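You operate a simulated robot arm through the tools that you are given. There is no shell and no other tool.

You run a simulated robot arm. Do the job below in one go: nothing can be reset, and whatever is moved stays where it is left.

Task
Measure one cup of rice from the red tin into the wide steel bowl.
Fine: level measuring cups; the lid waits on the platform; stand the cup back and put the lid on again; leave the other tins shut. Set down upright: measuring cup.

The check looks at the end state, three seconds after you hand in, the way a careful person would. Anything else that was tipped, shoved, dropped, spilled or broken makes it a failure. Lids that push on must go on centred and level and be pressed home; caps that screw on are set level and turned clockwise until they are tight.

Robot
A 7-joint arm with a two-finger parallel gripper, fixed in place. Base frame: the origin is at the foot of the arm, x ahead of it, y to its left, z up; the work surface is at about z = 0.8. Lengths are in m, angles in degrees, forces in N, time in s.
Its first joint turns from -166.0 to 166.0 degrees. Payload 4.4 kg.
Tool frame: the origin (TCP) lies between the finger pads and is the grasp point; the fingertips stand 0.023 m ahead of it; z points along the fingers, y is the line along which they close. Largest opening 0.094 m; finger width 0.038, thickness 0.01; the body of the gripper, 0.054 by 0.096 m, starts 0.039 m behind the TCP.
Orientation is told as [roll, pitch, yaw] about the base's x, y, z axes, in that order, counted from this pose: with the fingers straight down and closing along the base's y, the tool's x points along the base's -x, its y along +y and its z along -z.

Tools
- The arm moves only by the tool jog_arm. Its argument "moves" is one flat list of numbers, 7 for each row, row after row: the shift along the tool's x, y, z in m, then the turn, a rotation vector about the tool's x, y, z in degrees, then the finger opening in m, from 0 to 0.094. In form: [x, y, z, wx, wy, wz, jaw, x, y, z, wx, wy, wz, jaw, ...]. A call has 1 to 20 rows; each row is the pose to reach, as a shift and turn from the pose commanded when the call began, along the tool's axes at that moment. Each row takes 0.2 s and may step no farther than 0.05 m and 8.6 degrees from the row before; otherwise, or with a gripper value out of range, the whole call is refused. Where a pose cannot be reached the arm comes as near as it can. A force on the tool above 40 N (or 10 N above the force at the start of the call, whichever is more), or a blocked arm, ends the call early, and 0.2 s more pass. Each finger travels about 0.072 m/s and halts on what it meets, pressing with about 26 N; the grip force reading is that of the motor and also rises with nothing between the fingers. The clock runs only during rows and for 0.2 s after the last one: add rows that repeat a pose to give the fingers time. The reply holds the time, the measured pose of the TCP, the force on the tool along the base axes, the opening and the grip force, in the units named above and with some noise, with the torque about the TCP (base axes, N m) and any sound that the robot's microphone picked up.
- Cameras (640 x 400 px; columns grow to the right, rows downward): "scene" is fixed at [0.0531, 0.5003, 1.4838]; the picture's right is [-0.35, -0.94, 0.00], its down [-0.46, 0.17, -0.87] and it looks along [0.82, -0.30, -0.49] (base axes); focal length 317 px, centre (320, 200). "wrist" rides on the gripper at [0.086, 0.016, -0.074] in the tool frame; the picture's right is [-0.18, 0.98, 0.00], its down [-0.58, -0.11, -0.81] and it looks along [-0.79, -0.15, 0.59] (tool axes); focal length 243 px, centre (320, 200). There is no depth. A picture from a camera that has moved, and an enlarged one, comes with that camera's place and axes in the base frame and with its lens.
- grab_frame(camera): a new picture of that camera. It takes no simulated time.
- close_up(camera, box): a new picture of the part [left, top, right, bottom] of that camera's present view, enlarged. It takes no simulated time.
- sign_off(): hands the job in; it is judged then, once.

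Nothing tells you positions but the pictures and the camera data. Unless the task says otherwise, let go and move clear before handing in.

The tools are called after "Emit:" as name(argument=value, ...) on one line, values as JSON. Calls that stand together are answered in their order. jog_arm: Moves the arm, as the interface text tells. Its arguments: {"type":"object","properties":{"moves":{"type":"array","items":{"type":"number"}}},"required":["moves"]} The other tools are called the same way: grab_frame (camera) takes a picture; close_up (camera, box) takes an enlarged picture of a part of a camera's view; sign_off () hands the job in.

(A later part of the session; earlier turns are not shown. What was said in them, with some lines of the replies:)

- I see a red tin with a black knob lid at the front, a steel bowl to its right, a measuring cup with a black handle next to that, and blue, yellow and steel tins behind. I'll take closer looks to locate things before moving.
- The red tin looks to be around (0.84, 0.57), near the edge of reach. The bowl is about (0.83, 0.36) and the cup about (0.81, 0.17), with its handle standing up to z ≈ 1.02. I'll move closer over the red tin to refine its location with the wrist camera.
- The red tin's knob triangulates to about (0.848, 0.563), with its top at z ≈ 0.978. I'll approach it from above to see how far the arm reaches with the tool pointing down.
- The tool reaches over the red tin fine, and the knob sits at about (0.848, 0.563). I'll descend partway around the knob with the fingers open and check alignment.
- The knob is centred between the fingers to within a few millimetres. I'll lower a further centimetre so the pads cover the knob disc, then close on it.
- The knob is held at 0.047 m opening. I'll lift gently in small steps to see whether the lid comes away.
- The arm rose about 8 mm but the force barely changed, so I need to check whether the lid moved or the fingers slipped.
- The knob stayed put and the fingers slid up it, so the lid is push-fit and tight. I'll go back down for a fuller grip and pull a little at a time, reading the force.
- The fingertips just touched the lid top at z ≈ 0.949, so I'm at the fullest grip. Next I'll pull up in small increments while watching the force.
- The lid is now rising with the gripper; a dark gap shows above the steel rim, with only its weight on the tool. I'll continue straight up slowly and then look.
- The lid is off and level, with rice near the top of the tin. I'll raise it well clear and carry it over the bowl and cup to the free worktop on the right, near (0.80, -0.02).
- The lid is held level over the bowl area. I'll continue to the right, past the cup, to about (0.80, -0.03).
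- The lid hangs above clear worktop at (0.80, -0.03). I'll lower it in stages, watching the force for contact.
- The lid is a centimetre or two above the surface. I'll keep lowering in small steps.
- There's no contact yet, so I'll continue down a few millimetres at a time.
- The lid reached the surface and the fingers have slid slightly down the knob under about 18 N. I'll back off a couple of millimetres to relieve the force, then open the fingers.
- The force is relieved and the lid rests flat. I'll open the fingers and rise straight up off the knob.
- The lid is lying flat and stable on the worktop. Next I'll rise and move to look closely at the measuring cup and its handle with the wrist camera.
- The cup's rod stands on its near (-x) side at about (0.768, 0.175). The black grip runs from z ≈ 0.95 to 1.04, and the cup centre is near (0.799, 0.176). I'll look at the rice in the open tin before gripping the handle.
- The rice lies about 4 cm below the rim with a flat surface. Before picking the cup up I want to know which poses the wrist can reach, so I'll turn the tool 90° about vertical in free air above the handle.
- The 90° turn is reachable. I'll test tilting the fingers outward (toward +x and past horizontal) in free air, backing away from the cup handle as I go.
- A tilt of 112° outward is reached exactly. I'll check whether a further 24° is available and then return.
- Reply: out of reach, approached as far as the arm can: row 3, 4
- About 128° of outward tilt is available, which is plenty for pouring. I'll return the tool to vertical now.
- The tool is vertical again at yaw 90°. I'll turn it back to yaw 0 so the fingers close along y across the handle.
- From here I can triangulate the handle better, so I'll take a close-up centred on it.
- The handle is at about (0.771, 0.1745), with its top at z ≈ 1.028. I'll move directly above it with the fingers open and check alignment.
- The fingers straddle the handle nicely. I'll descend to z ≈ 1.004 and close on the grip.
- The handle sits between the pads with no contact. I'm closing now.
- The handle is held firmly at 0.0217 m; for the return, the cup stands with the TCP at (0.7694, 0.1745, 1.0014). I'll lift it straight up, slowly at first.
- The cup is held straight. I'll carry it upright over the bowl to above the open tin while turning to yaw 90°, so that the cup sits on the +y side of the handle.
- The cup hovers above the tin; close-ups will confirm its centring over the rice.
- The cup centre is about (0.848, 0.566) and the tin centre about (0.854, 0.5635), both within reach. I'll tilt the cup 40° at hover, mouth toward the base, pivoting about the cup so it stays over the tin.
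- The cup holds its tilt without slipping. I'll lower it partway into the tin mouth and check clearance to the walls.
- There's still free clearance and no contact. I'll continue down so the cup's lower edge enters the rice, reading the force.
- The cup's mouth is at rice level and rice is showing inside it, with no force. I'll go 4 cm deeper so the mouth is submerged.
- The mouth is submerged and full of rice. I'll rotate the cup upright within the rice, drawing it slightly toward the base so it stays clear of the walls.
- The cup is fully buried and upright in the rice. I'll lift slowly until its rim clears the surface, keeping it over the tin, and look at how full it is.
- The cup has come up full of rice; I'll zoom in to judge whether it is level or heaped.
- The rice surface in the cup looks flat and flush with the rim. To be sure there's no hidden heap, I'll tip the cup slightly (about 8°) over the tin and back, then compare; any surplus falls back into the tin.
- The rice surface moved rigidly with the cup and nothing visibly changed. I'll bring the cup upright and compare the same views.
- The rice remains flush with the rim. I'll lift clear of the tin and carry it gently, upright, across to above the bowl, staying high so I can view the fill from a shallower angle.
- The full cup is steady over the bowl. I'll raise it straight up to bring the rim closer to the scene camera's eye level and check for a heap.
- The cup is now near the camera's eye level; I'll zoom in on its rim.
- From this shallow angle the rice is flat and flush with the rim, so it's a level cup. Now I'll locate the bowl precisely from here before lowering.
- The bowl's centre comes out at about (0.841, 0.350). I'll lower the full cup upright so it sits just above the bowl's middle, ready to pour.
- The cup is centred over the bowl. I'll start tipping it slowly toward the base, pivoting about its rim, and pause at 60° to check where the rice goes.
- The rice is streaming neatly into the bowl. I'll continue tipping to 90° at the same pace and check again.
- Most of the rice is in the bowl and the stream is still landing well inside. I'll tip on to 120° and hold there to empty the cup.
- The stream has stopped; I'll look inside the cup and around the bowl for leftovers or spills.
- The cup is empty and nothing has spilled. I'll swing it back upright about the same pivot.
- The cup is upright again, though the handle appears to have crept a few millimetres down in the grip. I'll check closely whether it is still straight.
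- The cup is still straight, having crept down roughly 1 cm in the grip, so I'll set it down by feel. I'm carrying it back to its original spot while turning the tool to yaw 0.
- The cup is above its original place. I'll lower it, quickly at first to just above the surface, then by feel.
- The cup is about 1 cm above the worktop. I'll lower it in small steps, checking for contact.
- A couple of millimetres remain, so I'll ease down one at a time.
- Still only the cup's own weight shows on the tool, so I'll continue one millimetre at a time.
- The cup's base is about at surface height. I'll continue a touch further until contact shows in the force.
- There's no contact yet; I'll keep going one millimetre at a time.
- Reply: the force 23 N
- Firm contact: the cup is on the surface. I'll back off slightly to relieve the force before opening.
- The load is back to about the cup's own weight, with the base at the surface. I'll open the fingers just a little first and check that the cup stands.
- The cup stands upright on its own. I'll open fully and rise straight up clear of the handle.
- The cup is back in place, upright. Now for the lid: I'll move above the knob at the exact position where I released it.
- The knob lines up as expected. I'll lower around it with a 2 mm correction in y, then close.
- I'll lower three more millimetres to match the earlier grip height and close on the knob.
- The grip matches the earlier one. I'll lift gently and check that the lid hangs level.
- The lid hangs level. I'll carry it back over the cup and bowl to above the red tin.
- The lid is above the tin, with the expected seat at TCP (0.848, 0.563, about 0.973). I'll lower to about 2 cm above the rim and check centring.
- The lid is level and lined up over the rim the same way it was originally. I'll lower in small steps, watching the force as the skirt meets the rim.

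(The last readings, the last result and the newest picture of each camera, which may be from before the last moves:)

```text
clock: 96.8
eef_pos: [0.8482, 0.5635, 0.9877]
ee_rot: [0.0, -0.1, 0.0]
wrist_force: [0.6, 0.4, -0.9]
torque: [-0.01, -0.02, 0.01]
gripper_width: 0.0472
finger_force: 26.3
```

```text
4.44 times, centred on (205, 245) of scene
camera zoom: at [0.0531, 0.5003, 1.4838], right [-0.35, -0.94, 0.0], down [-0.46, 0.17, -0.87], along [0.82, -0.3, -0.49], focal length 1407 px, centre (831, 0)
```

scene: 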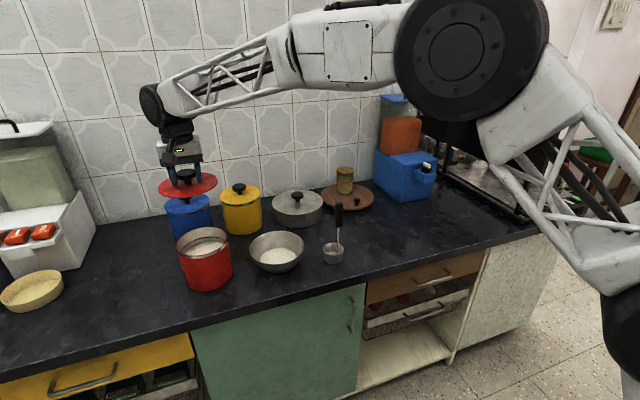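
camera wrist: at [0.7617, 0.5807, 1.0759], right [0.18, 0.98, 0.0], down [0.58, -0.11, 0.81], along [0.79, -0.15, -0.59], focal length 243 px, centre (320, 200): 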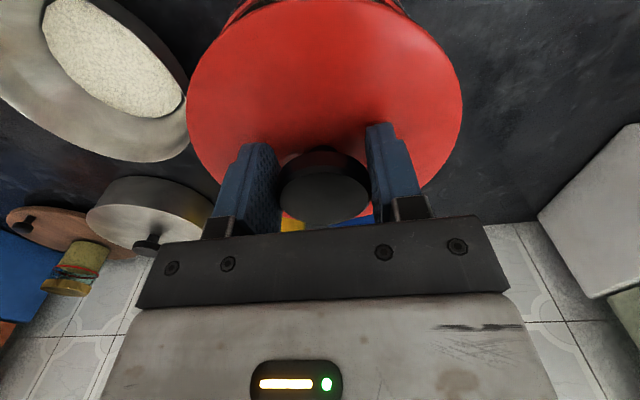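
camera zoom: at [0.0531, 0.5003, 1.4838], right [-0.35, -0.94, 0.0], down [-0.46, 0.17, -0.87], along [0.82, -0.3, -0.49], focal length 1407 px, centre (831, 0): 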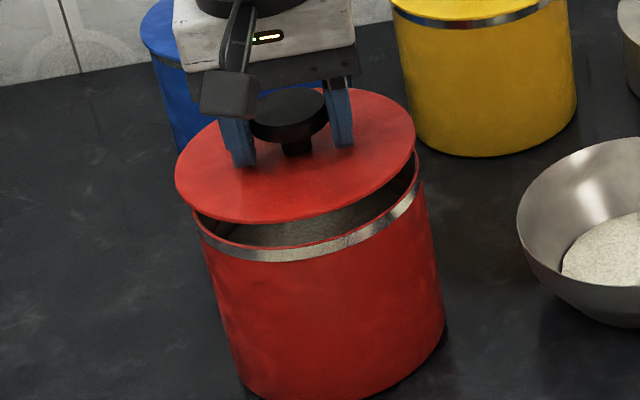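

There's still a gap with no contact, so I'll continue down two millimetres at a time.

Emit:
jog_arm(moves=[0, 0, 0.002, 0, 0, 0, 0.0, 0, 0, 0.004, 0, 0, 0, 0.0])

Emit:
jog_arm(moves=[0, 0, 0.002, 0, 0, 0, 0.0])

Emit:
close_up(camera="scene", box=[160, 200, 250, 290])

```text
clock: 97.4
eef_pos: [0.8478, 0.5632, 0.9841]
ee_rot: [0.0, 0.0, -0.1]
wrist_force: [-0.4, -1.3, -0.6]
torque: [-0.01, 0.02, -0.06]
gripper_width: 0.047
finger_force: 26.1
```

```text
clock: 97.8
eef_pos: [0.8479, 0.564, 0.9817]
ee_rot: [0.0, 0.0, 0.0]
wrist_force: [-0.6, -0.3, -1.4]
torque: [0.0, -0.01, -0.02]
gripper_width: 0.0473
finger_force: 26.3
```

```text
4.44 times, centred on (205, 245) of scene
camera zoom: at [0.0531, 0.5003, 1.4838], right [-0.35, -0.94, 0.0], down [-0.46, 0.17, -0.87], along [0.82, -0.3, -0.49], focal length 1407 px, centre (831, 0)
```

zoom: 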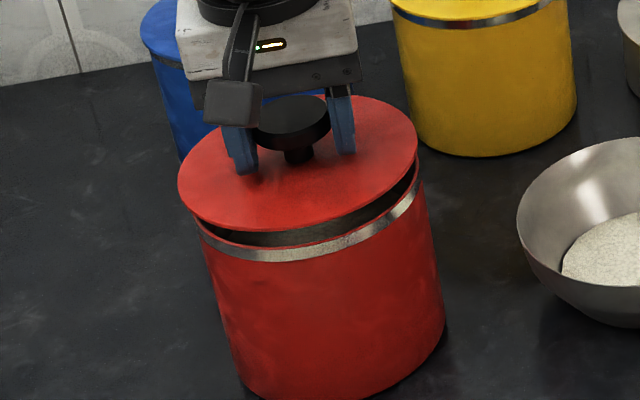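

Emit:
jog_arm(moves=[0, 0, 0.002, 0, 0, 0, 0.0])

Emit:
jog_arm(moves=[0, 0, 0.002, 0, 0, 0, 0.0])

Emit:
close_up(camera="scene", box=[160, 200, 250, 290])

```text
clock: 98.2
eef_pos: [0.8469, 0.5635, 0.9804]
ee_rot: [-0.1, 0.1, 0.0]
wrist_force: [0.3, -0.4, -0.2]
torque: [0.0, 0.04, -0.04]
gripper_width: 0.0472
finger_force: 25.9
```

```text
clock: 98.6
eef_pos: [0.8472, 0.5633, 0.9781]
ee_rot: [-0.1, 0.0, 0.0]
wrist_force: [-0.2, 0.3, -1.5]
torque: [0.02, 0.0, -0.02]
gripper_width: 0.0469
finger_force: 26.0
```

```text
4.44 times, centred on (205, 245) of scene
camera zoom: at [0.0531, 0.5003, 1.4838], right [-0.35, -0.94, 0.0], down [-0.46, 0.17, -0.87], along [0.82, -0.3, -0.49], focal length 1407 px, centre (831, 0)
```

zoom: 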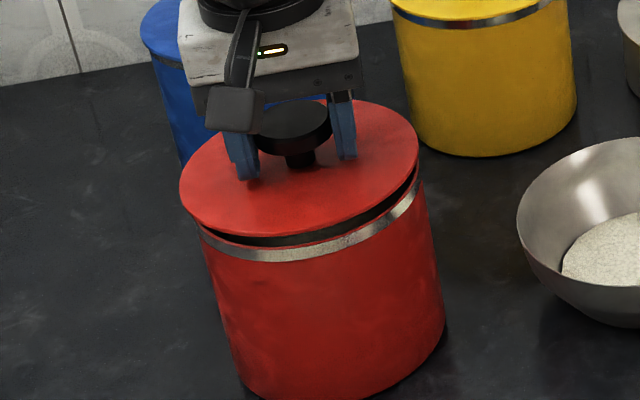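

The remaining gap is closing evenly. I'll continue down to meet the rim.

Emit:
jog_arm(moves=[0, 0, 0.002, 0, 0, 0, 0.0])

Emit:
jog_arm(moves=[0, 0, 0.0015, 0, 0, 0, 0.0])

Emit:
close_up(camera="scene", box=[160, 200, 250, 290])

```text
clock: 99.0
eef_pos: [0.8477, 0.5634, 0.9759]
ee_rot: [0.0, 0.1, 0.0]
wrist_force: [0.1, -0.6, -1.0]
torque: [-0.01, 0.0, 0.01]
gripper_width: 0.0469
finger_force: 25.9
```

```text
clock: 99.4
eef_pos: [0.8483, 0.563, 0.9747]
ee_rot: [0.0, 0.0, 0.0]
wrist_force: [-0.7, 0.1, -0.5]
torque: [0.0, 0.0, 0.02]
gripper_width: 0.0472
finger_force: 25.8
```

```text
4.44 times, centred on (205, 245) of scene
camera zoom: at [0.0531, 0.5003, 1.4838], right [-0.35, -0.94, 0.0], down [-0.46, 0.17, -0.87], along [0.82, -0.3, -0.49], focal length 1407 px, centre (831, 0)
```

zoom: 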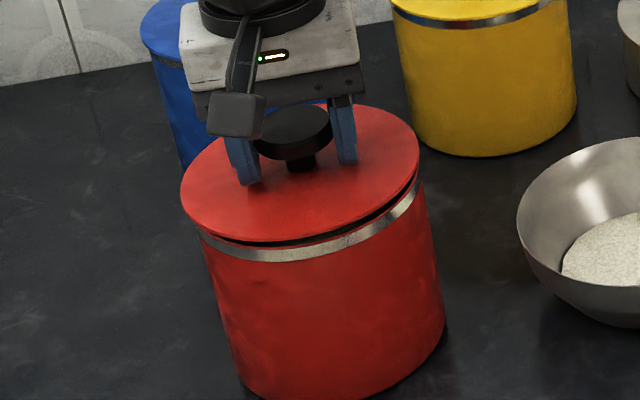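

The gap is nearly closed and there's still no resistance, so I'll continue gently.

Emit:
jog_arm(moves=[0, 0, 0.0015, 0, 0, 0, 0.0])

Emit:
jog_arm(moves=[0, 0, 0.0015, 0, 0, 0, 0.0])

Emit:
close_up(camera="scene", box=[160, 200, 250, 290])

```text
clock: 99.8
eef_pos: [0.8468, 0.5623, 0.9735]
ee_rot: [0.0, 0.0, 0.0]
wrist_force: [0.6, 0.4, -1.1]
torque: [0.04, 0.01, -0.01]
gripper_width: 0.047
finger_force: 26.3
```

```text
clock: 100.2
eef_pos: [0.8478, 0.5632, 0.9712]
ee_rot: [0.0, -0.1, 0.1]
wrist_force: [0.2, 0.0, -1.1]
torque: [0.0, 0.0, 0.04]
gripper_width: 0.0469
finger_force: 25.5
```

```text
4.44 times, centred on (205, 245) of scene
camera zoom: at [0.0531, 0.5003, 1.4838], right [-0.35, -0.94, 0.0], down [-0.46, 0.17, -0.87], along [0.82, -0.3, -0.49], focal length 1407 px, centre (831, 0)
```

zoom: 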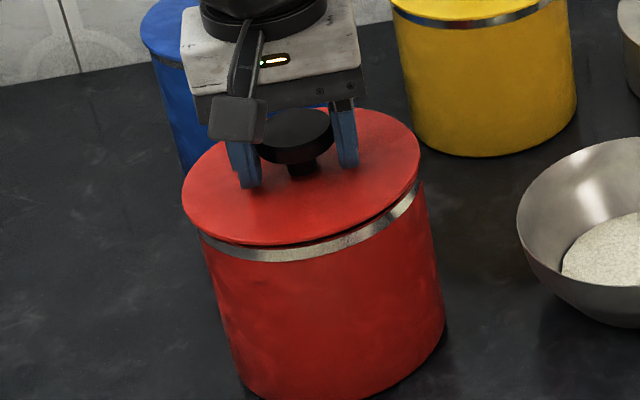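

It's almost seated. I'll ease down further by single millimetres.

Emit:
jog_arm(moves=[0, 0, 0.001, 0, 0, 0, 0.0])

Emit:
jog_arm(moves=[0, 0, 0.001, 0, 0, 0, 0.0])

Emit:
close_up(camera="scene", box=[160, 200, 250, 290])

```text
clock: 100.6
eef_pos: [0.8457, 0.5636, 0.9715]
ee_rot: [0.1, 0.1, 0.0]
wrist_force: [0.1, -0.1, -0.8]
torque: [0.03, 0.0, 0.03]
gripper_width: 0.0472
finger_force: 25.6
```

```text
clock: 101.0
eef_pos: [0.8462, 0.5621, 0.9692]
ee_rot: [0.0, 0.0, 0.0]
wrist_force: [-0.2, 0.2, -0.6]
torque: [0.0, 0.06, -0.04]
gripper_width: 0.047
finger_force: 26.2
```

```text
4.44 times, centred on (205, 245) of scene
camera zoom: at [0.0531, 0.5003, 1.4838], right [-0.35, -0.94, 0.0], down [-0.46, 0.17, -0.87], along [0.82, -0.3, -0.49], focal length 1407 px, centre (831, 0)
```

zoom: 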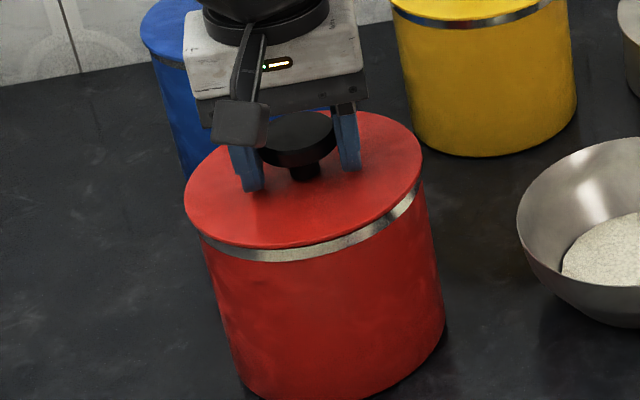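

The lid now appears to be at its original height. I'll press further to feel the seat.

Emit:
jog_arm(moves=[0, 0, 0.001, 0, 0, 0, 0.0])

Emit:
jog_arm(moves=[0, 0, 0.001, 0, 0, 0, 0.0])

```text
clock: 101.4
eef_pos: [0.8473, 0.5616, 0.9682]
ee_rot: [-0.1, 0.0, 0.0]
wrist_force: [0.3, 0.2, -0.7]
torque: [-0.02, -0.01, 0.0]
gripper_width: 0.0471
finger_force: 25.4
```

```text
clock: 101.8
eef_pos: [0.8465, 0.562, 0.9685]
ee_rot: [-0.1, 0.0, 0.0]
wrist_force: [-0.4, -0.8, -0.7]
torque: [-0.03, 0.02, -0.02]
gripper_width: 0.0471
finger_force: 26.1
```

Emit:
jog_arm(moves=[0, 0, 0.001, 0, 0, 0, 0.0])

Emit:
jog_arm(moves=[0, 0, 0.001, 0, 0, 0, 0.0])

Emit:
close_up(camera="scene", box=[160, 200, 250, 290])

```text
clock: 102.2
eef_pos: [0.8463, 0.5618, 0.9676]
ee_rot: [0.0, 0.0, 0.1]
wrist_force: [0.2, -0.8, -0.8]
torque: [0.0, 0.0, -0.02]
gripper_width: 0.0468
finger_force: 26.6
```

```text
clock: 102.6
eef_pos: [0.8473, 0.564, 0.966]
ee_rot: [0.0, 0.1, 0.0]
wrist_force: [0.5, -1.3, 5.4]
torque: [-0.2, 0.2, 0.0]
gripper_width: 0.047
finger_force: 25.3
```

```text
4.44 times, centred on (205, 245) of scene
camera zoom: at [0.0531, 0.5003, 1.4838], right [-0.35, -0.94, 0.0], down [-0.46, 0.17, -0.87], along [0.82, -0.3, -0.49], focal length 1407 px, centre (831, 0)
```

zoom: 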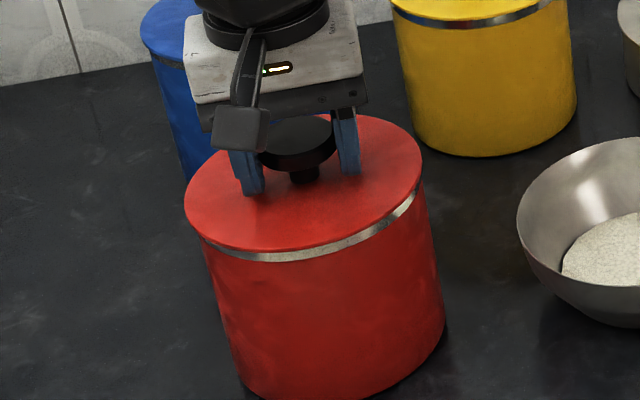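

Contact: 5.4 N with the lid flush on the rim. I'll press further to push it home, watching the force and listening for a sound.

Emit:
jog_arm(moves=[0, 0, 0.001, 0, 0, 0, 0.0])

Emit:
jog_arm(moves=[0, 0, 0.001, 0, 0, 0, 0.0])

Emit:
close_up(camera="scene", box=[160, 200, 250, 290])

```text
clock: 103.0
eef_pos: [0.8481, 0.562, 0.9666]
ee_rot: [0.1, -0.2, 0.0]
wrist_force: [-4.7, -4.8, 15.7]
torque: [-0.2, 0.26, -0.08]
gripper_width: 0.0472
finger_force: 25.8
```

```text
clock: 103.4
eef_pos: [0.8462, 0.5629, 0.9641]
ee_rot: [0.0, -0.1, 0.0]
wrist_force: [0.4, -6.3, 19.2]
torque: [-0.21, -0.23, -0.19]
gripper_width: 0.0471
finger_force: 25.5
```

```text
4.44 times, centred on (205, 245) of scene
camera zoom: at [0.0531, 0.5003, 1.4838], right [-0.35, -0.94, 0.0], down [-0.46, 0.17, -0.87], along [0.82, -0.3, -0.49], focal length 1407 px, centre (831, 0)
```

zoom: 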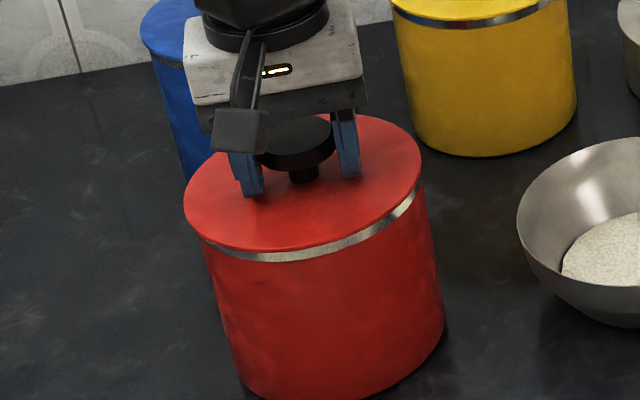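

The grip has reached its slip limit at about 19 N. I'll relieve, open the fingers, and then press on top of the knob with closed fingertips, first checking the lid's seating.

Emit:
jog_arm(moves=[0, 0, -0.001, 0, 0, 0, 0.0, 0, 0, -0.002, 0, 0, 0, 0.0])

Emit:
jog_arm(moves=[0, 0, 0, 0, 0, 0, 0.06, 0, 0, 0, 0, 0, 0, 0.085, 0, 0, 0, 0, 0, 0, 0.085, 0, 0, -0.02, 0, 0, 0, 0.085, 0, 0, -0.05, 0, 0, 0, 0.085, 0, 0, -0.08, 0, 0, 0, 0.085])

Emit:
close_up(camera="scene", box=[160, 200, 250, 290])

Emit:
close_up(camera="wrist", box=[160, 0, 480, 230])

```text
clock: 104.0
eef_pos: [0.8469, 0.5629, 0.964]
ee_rot: [0.0, 0.0, 0.1]
wrist_force: [0.9, -3.3, 6.5]
torque: [0.11, -0.45, -0.19]
gripper_width: 0.0469
finger_force: 26.3
```

```text
clock: 105.4
eef_pos: [0.8493, 0.5649, 1.0451]
ee_rot: [0.0, -0.1, 0.0]
wrist_force: [0.0, 0.6, -0.9]
torque: [-0.01, -0.01, 0.02]
gripper_width: 0.0848
finger_force: 0.0
```

```text
4.44 times, centred on (205, 245) of scene
camera zoom: at [0.0531, 0.5003, 1.4838], right [-0.35, -0.94, 0.0], down [-0.46, 0.17, -0.87], along [0.82, -0.3, -0.49], focal length 1407 px, centre (831, 0)
```

zoom: 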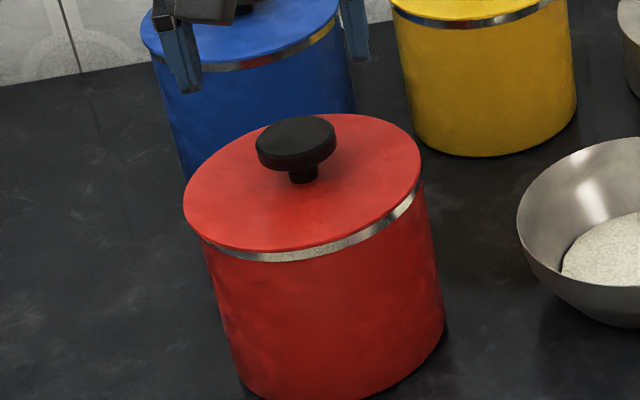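

```text
1.74 times, centred on (320, 115) of wrist
camera zoom: at [0.7632, 0.5807, 1.1195], right [0.18, 0.98, 0.0], down [0.58, -0.11, 0.81], along [0.79, -0.15, -0.59], focal length 422 px, centre (320, 348)
```

zoom: 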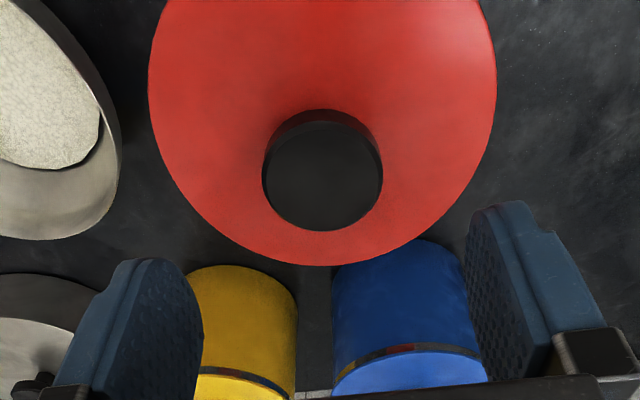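

The lid sits on the tin with an even steel band showing. I'll take the same close-up as at the start to compare.

Emit:
close_up(camera="scene", box=[160, 170, 380, 308])

Emit:
close_up(camera="scene", box=[170, 222, 236, 262])

```text
2.90 times, centred on (270, 239) of scene
camera zoom: at [0.0531, 0.5003, 1.4838], right [-0.35, -0.94, 0.0], down [-0.46, 0.17, -0.87], along [0.82, -0.3, -0.49], focal length 918 px, centre (465, 87)
```

zoom: 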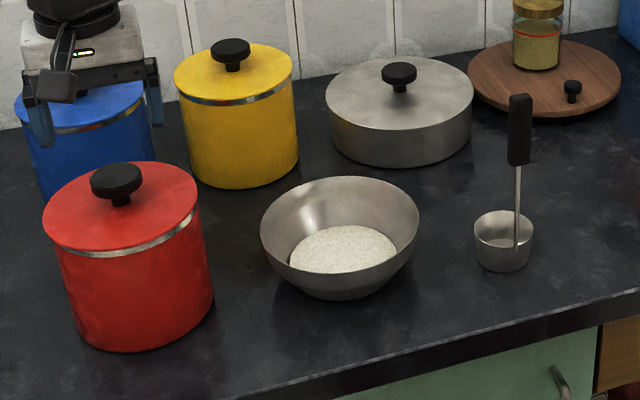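

```text
9.70 times, centred on (203, 242) of scene
camera zoom: at [0.0531, 0.5003, 1.4838], right [-0.35, -0.94, 0.0], down [-0.46, 0.17, -0.87], along [0.82, -0.3, -0.49], focal length 3071 px, centre (1454, -207)
```

zoom: 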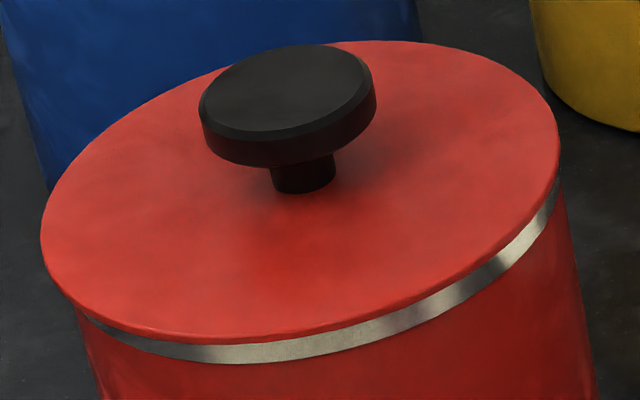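

The tin looks just like it did at the start. To be sure the lid is home, I'll close the fingers and press down centrally on the knob.

Emit:
jog_arm(moves=[0, -0.001, 0, 0, 0, 0, 0.05, 0, -0.001, 0, 0, 0, 0, 0.02, 0, -0.001, 0, 0, 0, 0, 0.0, 0, -0.001, 0, 0, 0, 0, 0.0, 0, -0.001, 0.02, 0, 0, 0, 0.0, 0, -0.001, 0.034, 0, 0, 0, 0.0])

Emit:
close_up(camera="scene", box=[160, 190, 250, 270])

Emit:
close_up(camera="wrist", box=[160, 0, 480, 230])

```text
clock: 106.8
eef_pos: [0.8483, 0.5638, 1.0118]
ee_rot: [0.0, 0.1, 0.0]
wrist_force: [-0.3, 0.3, -0.3]
torque: [0.0, -0.02, -0.01]
gripper_width: 0.0
finger_force: 25.5
```

```text
5.00 times, centred on (205, 230) of scene
camera zoom: at [0.0531, 0.5003, 1.4838], right [-0.35, -0.94, 0.0], down [-0.46, 0.17, -0.87], along [0.82, -0.3, -0.49], focal length 1583 px, centre (895, 50)
```

zoom: 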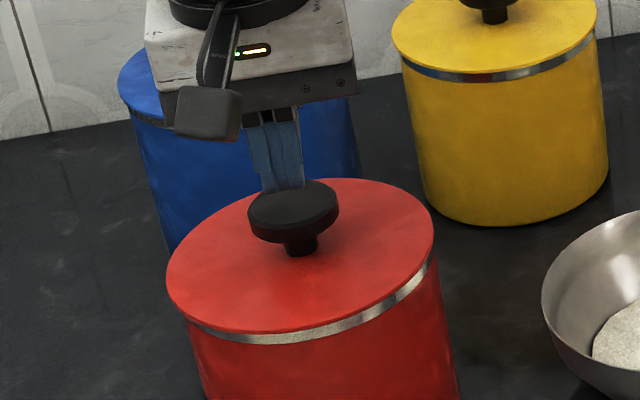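

```text
1.74 times, centred on (320, 115) of wrist
camera zoom: at [0.7618, 0.5803, 1.0855], right [0.18, 0.98, 0.0], down [0.58, -0.11, 0.81], along [0.79, -0.15, -0.59], focal length 422 px, centre (320, 348)
```

zoom: 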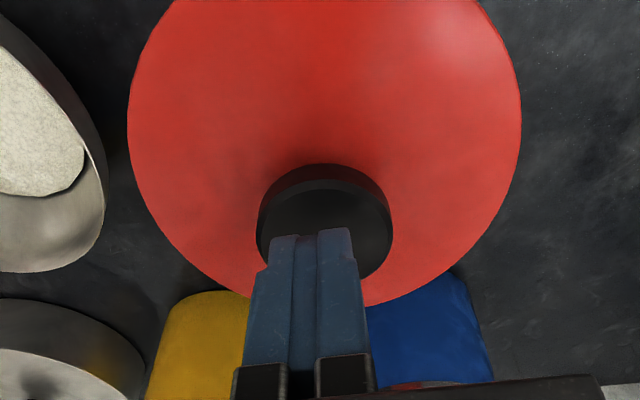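

The closed fingertips are right above the knob. I'll lower until they touch and then build up force in small steps.

Emit:
jog_arm(moves=[0, 0, 0.003, 0, 0, 0, 0.0, 0, 0, 0.006, 0, 0, 0, 0.0])

Emit:
jog_arm(moves=[0, 0, 0.002, 0, 0, 0, 0.0])

Emit:
jog_arm(moves=[0, 0, 0.002, 0, 0, 0, 0.0])

```text
clock: 107.4
eef_pos: [0.8491, 0.5619, 1.0054]
ee_rot: [-0.1, 0.1, 0.0]
wrist_force: [-0.2, 0.5, 0.9]
torque: [-0.01, 0.0, 0.02]
gripper_width: 0.0001
finger_force: 26.0
```

```text
clock: 107.8
eef_pos: [0.8469, 0.5627, 1.0041]
ee_rot: [0.1, 0.0, 0.0]
wrist_force: [0.3, 0.3, 0.0]
torque: [-0.02, 0.01, -0.01]
gripper_width: 0.0001
finger_force: 26.1
```

```text
clock: 108.2
eef_pos: [0.847, 0.5635, 1.0012]
ee_rot: [0.0, 0.0, 0.0]
wrist_force: [0.3, 0.1, -1.8]
torque: [0.01, 0.02, 0.0]
gripper_width: 0.0
finger_force: 25.8
```

I have no contact yet at z ≈ 1.001; I'll keep lowering a millimetre at a time.

Emit:
jog_arm(moves=[0, 0, 0.0015, 0, 0, 0, 0.0])

Emit:
jog_arm(moves=[0, 0, 0.0015, 0, 0, 0, 0.0])

Emit:
jog_arm(moves=[0, 0, 0.0015, 0, 0, 0, 0.0])

```text
clock: 108.6
eef_pos: [0.8484, 0.5633, 1.0008]
ee_rot: [0.0, 0.1, -0.1]
wrist_force: [0.3, 0.2, -0.5]
torque: [0.01, 0.0, 0.01]
gripper_width: 0.0
finger_force: 25.9
```

```text
clock: 109.0
eef_pos: [0.8476, 0.562, 0.9994]
ee_rot: [0.0, 0.0, 0.0]
wrist_force: [-0.8, 0.2, -0.4]
torque: [-0.02, -0.02, 0.01]
gripper_width: 0.0
finger_force: 25.8
```

```text
clock: 109.4
eef_pos: [0.8479, 0.5626, 0.9971]
ee_rot: [0.0, 0.0, 0.1]
wrist_force: [0.4, 0.6, -1.1]
torque: [0.0, 0.01, 0.0]
gripper_width: 0.0002
finger_force: 26.0
```

Emit:
close_up(camera="scene", box=[170, 200, 236, 250])

Emit:
jog_arm(moves=[0, 0, 0.0015, 0, 0, 0, 0.0])

Emit:
jog_arm(moves=[0, 0, 0.0015, 0, 0, 0, 0.0])

```text
8.00 times, centred on (203, 225) of scene
camera zoom: at [0.0531, 0.5003, 1.4838], right [-0.35, -0.94, 0.0], down [-0.46, 0.17, -0.87], along [0.82, -0.3, -0.49], focal length 2533 px, centre (1256, 0)
```

zoom: 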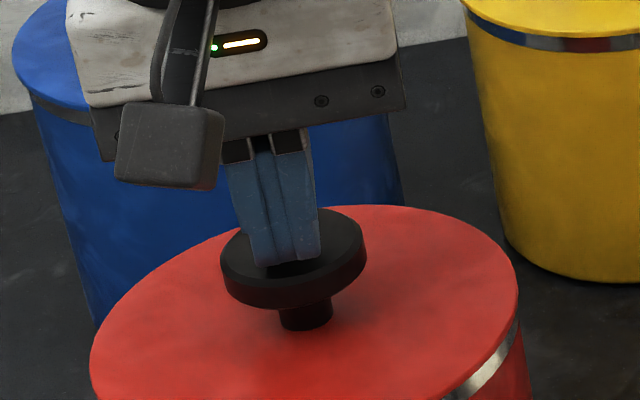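

```text
clock: 109.8
eef_pos: [0.8472, 0.5628, 0.996]
ee_rot: [0.0, 0.0, 0.0]
wrist_force: [0.4, -0.3, -0.4]
torque: [0.01, 0.02, 0.03]
gripper_width: 0.0
finger_force: 25.7
```

```text
clock: 110.2
eef_pos: [0.848, 0.562, 0.9924]
ee_rot: [0.0, 0.0, 0.1]
wrist_force: [-0.3, -0.3, 0.1]
torque: [0.01, -0.02, 0.03]
gripper_width: 0.0
finger_force: 25.9
```

The fingertips are over the middle of the knob top and nearly touching. I'll continue.

Emit:
jog_arm(moves=[0, 0, 0.0015, 0, 0, 0, 0.0])

Emit:
jog_arm(moves=[0, 0, 0.001, 0, 0, 0, 0.0])

Emit:
jog_arm(moves=[0, 0, 0.001, 0, 0, 0, 0.0])

```text
clock: 110.6
eef_pos: [0.8487, 0.5625, 0.9932]
ee_rot: [0.1, -0.1, 0.0]
wrist_force: [-2.4, 2.1, 8.5]
torque: [0.05, 0.09, 0.02]
gripper_width: 0.0
finger_force: 26.0
```

```text
clock: 111.0
eef_pos: [0.8476, 0.5635, 0.9939]
ee_rot: [0.1, -0.1, -0.1]
wrist_force: [-5.3, 1.8, 19.6]
torque: [0.06, 0.17, 0.0]
gripper_width: 0.0
finger_force: 26.2
```

```text
clock: 111.4
eef_pos: [0.8484, 0.5629, 0.992]
ee_rot: [0.1, -0.1, 0.0]
wrist_force: [-7.2, -2.1, 34.9]
torque: [-0.08, 0.26, 0.05]
gripper_width: 0.0003
finger_force: 25.9
```

Pressing with about 35 N meets a hard stop, so the lid isn't moving any further. I'll compare the seating under load.

Emit:
close_up(camera="scene", box=[170, 222, 236, 262])

Emit:
jog_arm(moves=[0, 0, 0.0003, 0, 0, 0, 0.0])

```text
9.70 times, centred on (203, 242) of scene
camera zoom: at [0.0531, 0.5003, 1.4838], right [-0.35, -0.94, 0.0], down [-0.46, 0.17, -0.87], along [0.82, -0.3, -0.49], focal length 3071 px, centre (1454, -207)
```

zoom: 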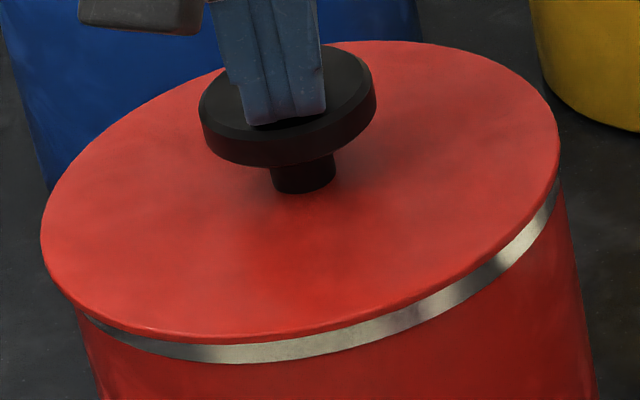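

```text
clock: 112.0
eef_pos: [0.848, 0.5641, 0.9938]
ee_rot: [0.1, -0.2, 0.0]
wrist_force: [0.4, 0.7, 5.4]
torque: [0.0, 0.05, 0.02]
gripper_width: 0.0
finger_force: 25.9
stopped in row 1: the force on the tool passed its limit at 46 N (the readings are from after the stop); the commanded pose is now the measured one
```

The lid has been pressed with over 40 N against a hard stop, so it is home, centred and level. I'll retreat upward and away from everything.

Emit:
jog_arm(moves=[0, 0, -0.01, 0, 0, 0, 0.0, 0, 0, -0.04, 0, 0, 0, 0.0, 0, 0, -0.08, 0, 0, 0, 0.0, 0, 0, -0.12, 0, 0, 0, 0.0, 0.02, -0.01, -0.16, 0, 0, 0, 0.0, 0.05, -0.03, -0.2, 0, 0, 0, 0.03, 0.08, -0.06, -0.23, 0, 0, 0, 0.05, 0.11, -0.09, -0.25, 0, 0, 0, 0.06, 0.12, -0.1, -0.26, 0, 0, 0, 0.06])

Emit:
grab_frame(camera="scene")

Emit:
close_up(camera="scene", box=[160, 170, 380, 308])

Emit:
grab_frame(camera="wrist")

```text
refused: row 6 steps farther than a row can; nothing moved
```

```text
taken
```

scene: 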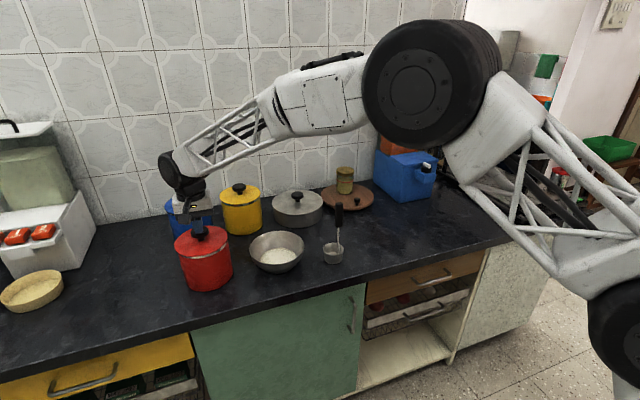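

```text
2.90 times, centred on (270, 239) of scene
camera zoom: at [0.0531, 0.5003, 1.4838], right [-0.35, -0.94, 0.0], down [-0.46, 0.17, -0.87], along [0.82, -0.3, -0.49], focal length 918 px, centre (465, 87)
```

zoom: 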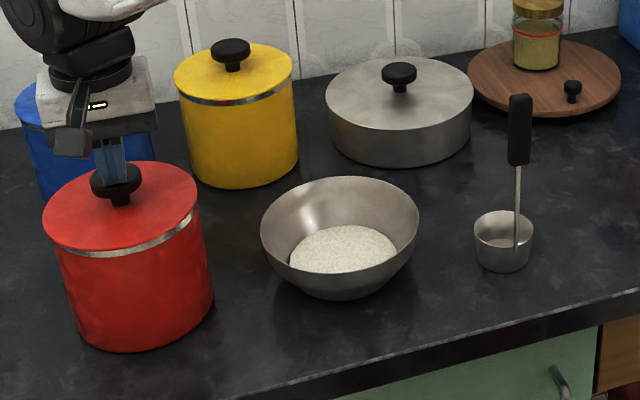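

```text
taken
camera wrist: at [0.7616, 0.5794, 1.0672], right [0.18, 0.98, 0.0], down [0.58, -0.11, 0.81], along [0.79, -0.15, -0.59], focal length 243 px, centre (320, 200)
```

wrist: 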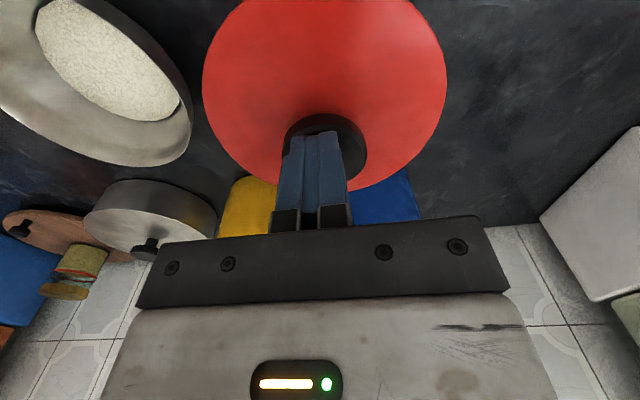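

One row stepped too far, so that move was refused and nothing moved. I'll repeat the retreat with smaller steps.

Emit:
jog_arm(moves=[0, 0, -0.01, 0, 0, 0, 0.0, 0, 0, -0.04, 0, 0, 0, 0.0, 0, 0, -0.08, 0, 0, 0, 0.0, 0, 0, -0.12, 0, 0, 0, 0.0, 0.015, -0.005, -0.155, 0, 0, 0, 0.0, 0.035, -0.02, -0.185, 0, 0, 0, 0.02, 0.06, -0.04, -0.21, 0, 0, 0, 0.04, 0.085, -0.065, -0.23, 0, 0, 0, 0.05, 0.11, -0.09, -0.24, 0, 0, 0, 0.06, 0.11, -0.09, -0.24, 0, 0, 0, 0.06])

Emit:
grab_frame(camera="scene")

Emit:
close_up(camera="scene", box=[160, 170, 380, 308])

Emit:
grab_frame(camera="wrist")

```text
clock: 114.2
eef_pos: [0.7375, 0.4727, 1.2309]
ee_rot: [0.1, -0.2, -0.1]
wrist_force: [-0.7, -0.8, 0.7]
torque: [0.0, -0.01, -0.03]
gripper_width: 0.0599
finger_force: 0.0
```

```text
taken
```

scene: 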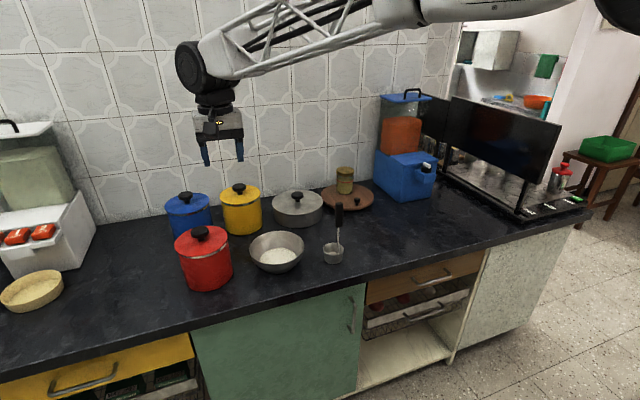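

```text
2.90 times, centred on (270, 239) of scene
camera zoom: at [0.0531, 0.5003, 1.4838], right [-0.35, -0.94, 0.0], down [-0.46, 0.17, -0.87], along [0.82, -0.3, -0.49], focal length 918 px, centre (465, 87)
```

zoom: 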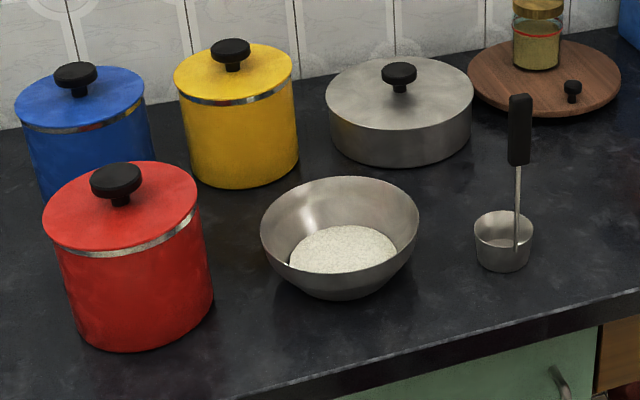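

```text
taken
camera wrist: at [0.6507, 0.4889, 1.3046], right [0.18, 0.98, 0.0], down [0.58, -0.11, 0.81], along [0.79, -0.15, -0.59], focal length 243 px, centre (320, 200)
```

wrist: 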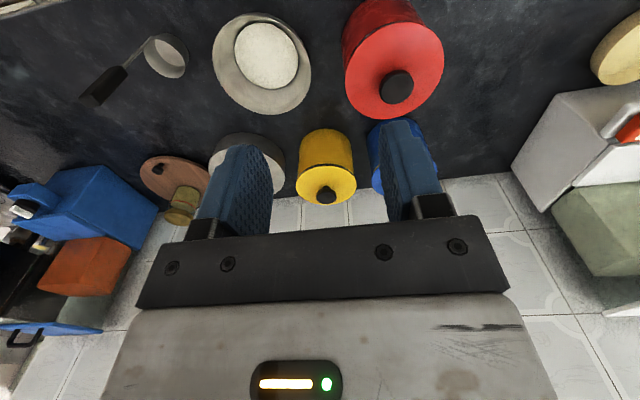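

Everything looks in order. One last like-for-like comparison of the lid against the view from before I opened it.

Emit:
close_up(camera="scene", box=[140, 180, 260, 255])

Emit:
close_up(camera="scene", box=[140, 200, 268, 300])

Emit:
close_up(camera="scene", box=[230, 160, 390, 270])

```text
5.33 times, centred on (200, 218) of scene
camera zoom: at [0.0531, 0.5003, 1.4838], right [-0.35, -0.94, 0.0], down [-0.46, 0.17, -0.87], along [0.82, -0.3, -0.49], focal length 1689 px, centre (960, 107)
```

zoom: 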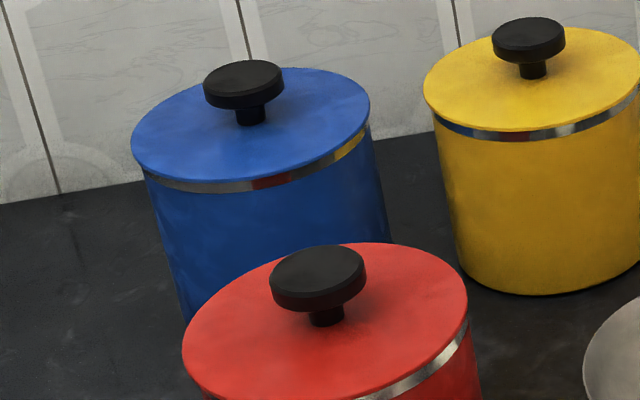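

```text
4.00 times, centred on (204, 250) of scene
camera zoom: at [0.0531, 0.5003, 1.4838], right [-0.35, -0.94, 0.0], down [-0.46, 0.17, -0.87], along [0.82, -0.3, -0.49], focal length 1267 px, centre (784, 0)
```

zoom: 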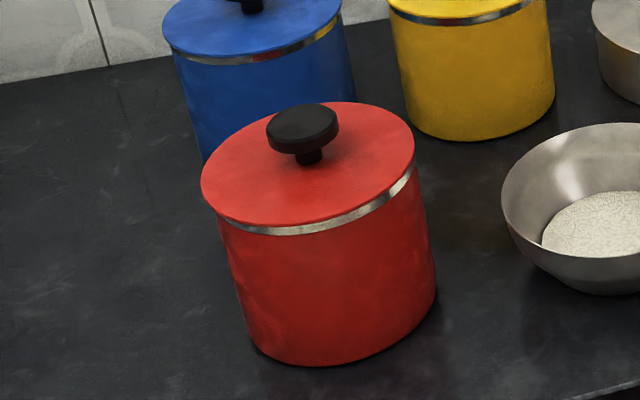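

```text
3.64 times, centred on (310, 215) of scene
camera zoom: at [0.0531, 0.5003, 1.4838], right [-0.35, -0.94, 0.0], down [-0.46, 0.17, -0.87], along [0.82, -0.3, -0.49], focal length 1152 px, centre (356, 146)
```

zoom: 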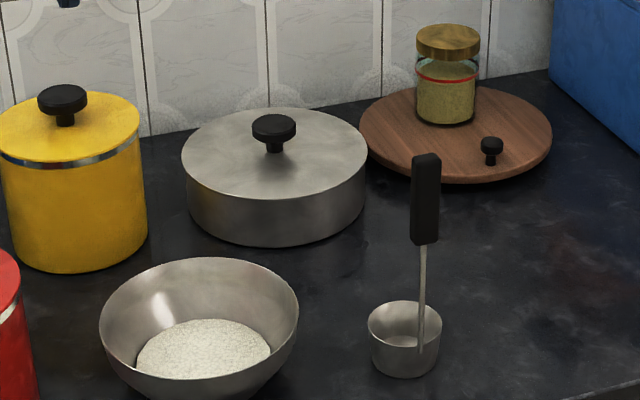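

The end state checks out:
- **Bowl:** holds one level cup of rice, with no spills in view.
- **Cup:** stands upright and empty, back in its place.
- **Red tin:** its lid is on at its original height, level and centred to within about 2 mm, and pressed home.
- **Other tins:** untouched and still shut.

The gripper is open and clear, so I'm handing in.

Emit:
sign_off()

```text
The job is handed in.
```

One level cup of rice from the red tin is now in the wide steel bowl, and I've handed the job in. I haven't seen the check's result.

- **Rice:** the cup came up full. Seen nearly edge-on, the rice was flat and flush with the rim. I poured it all into the bowl, the cup came out empty, and no spills showed in the pictures.
- **Measuring cup:** it stands upright on its own, within a few millimetres of where it started. The handle slid about 1 cm in the grip along the way, so I set it down by feel.
- **Red tin:** I took "the platform" to mean the worktop, so the lid waited there while I measured. It is back at its original height and level, about 2 mm off its original position. I pressed it down with over 40 N against a hard stop, but heard no click.
- **Other tins:** untouched and still shut.

The arm is open and clear of everything.
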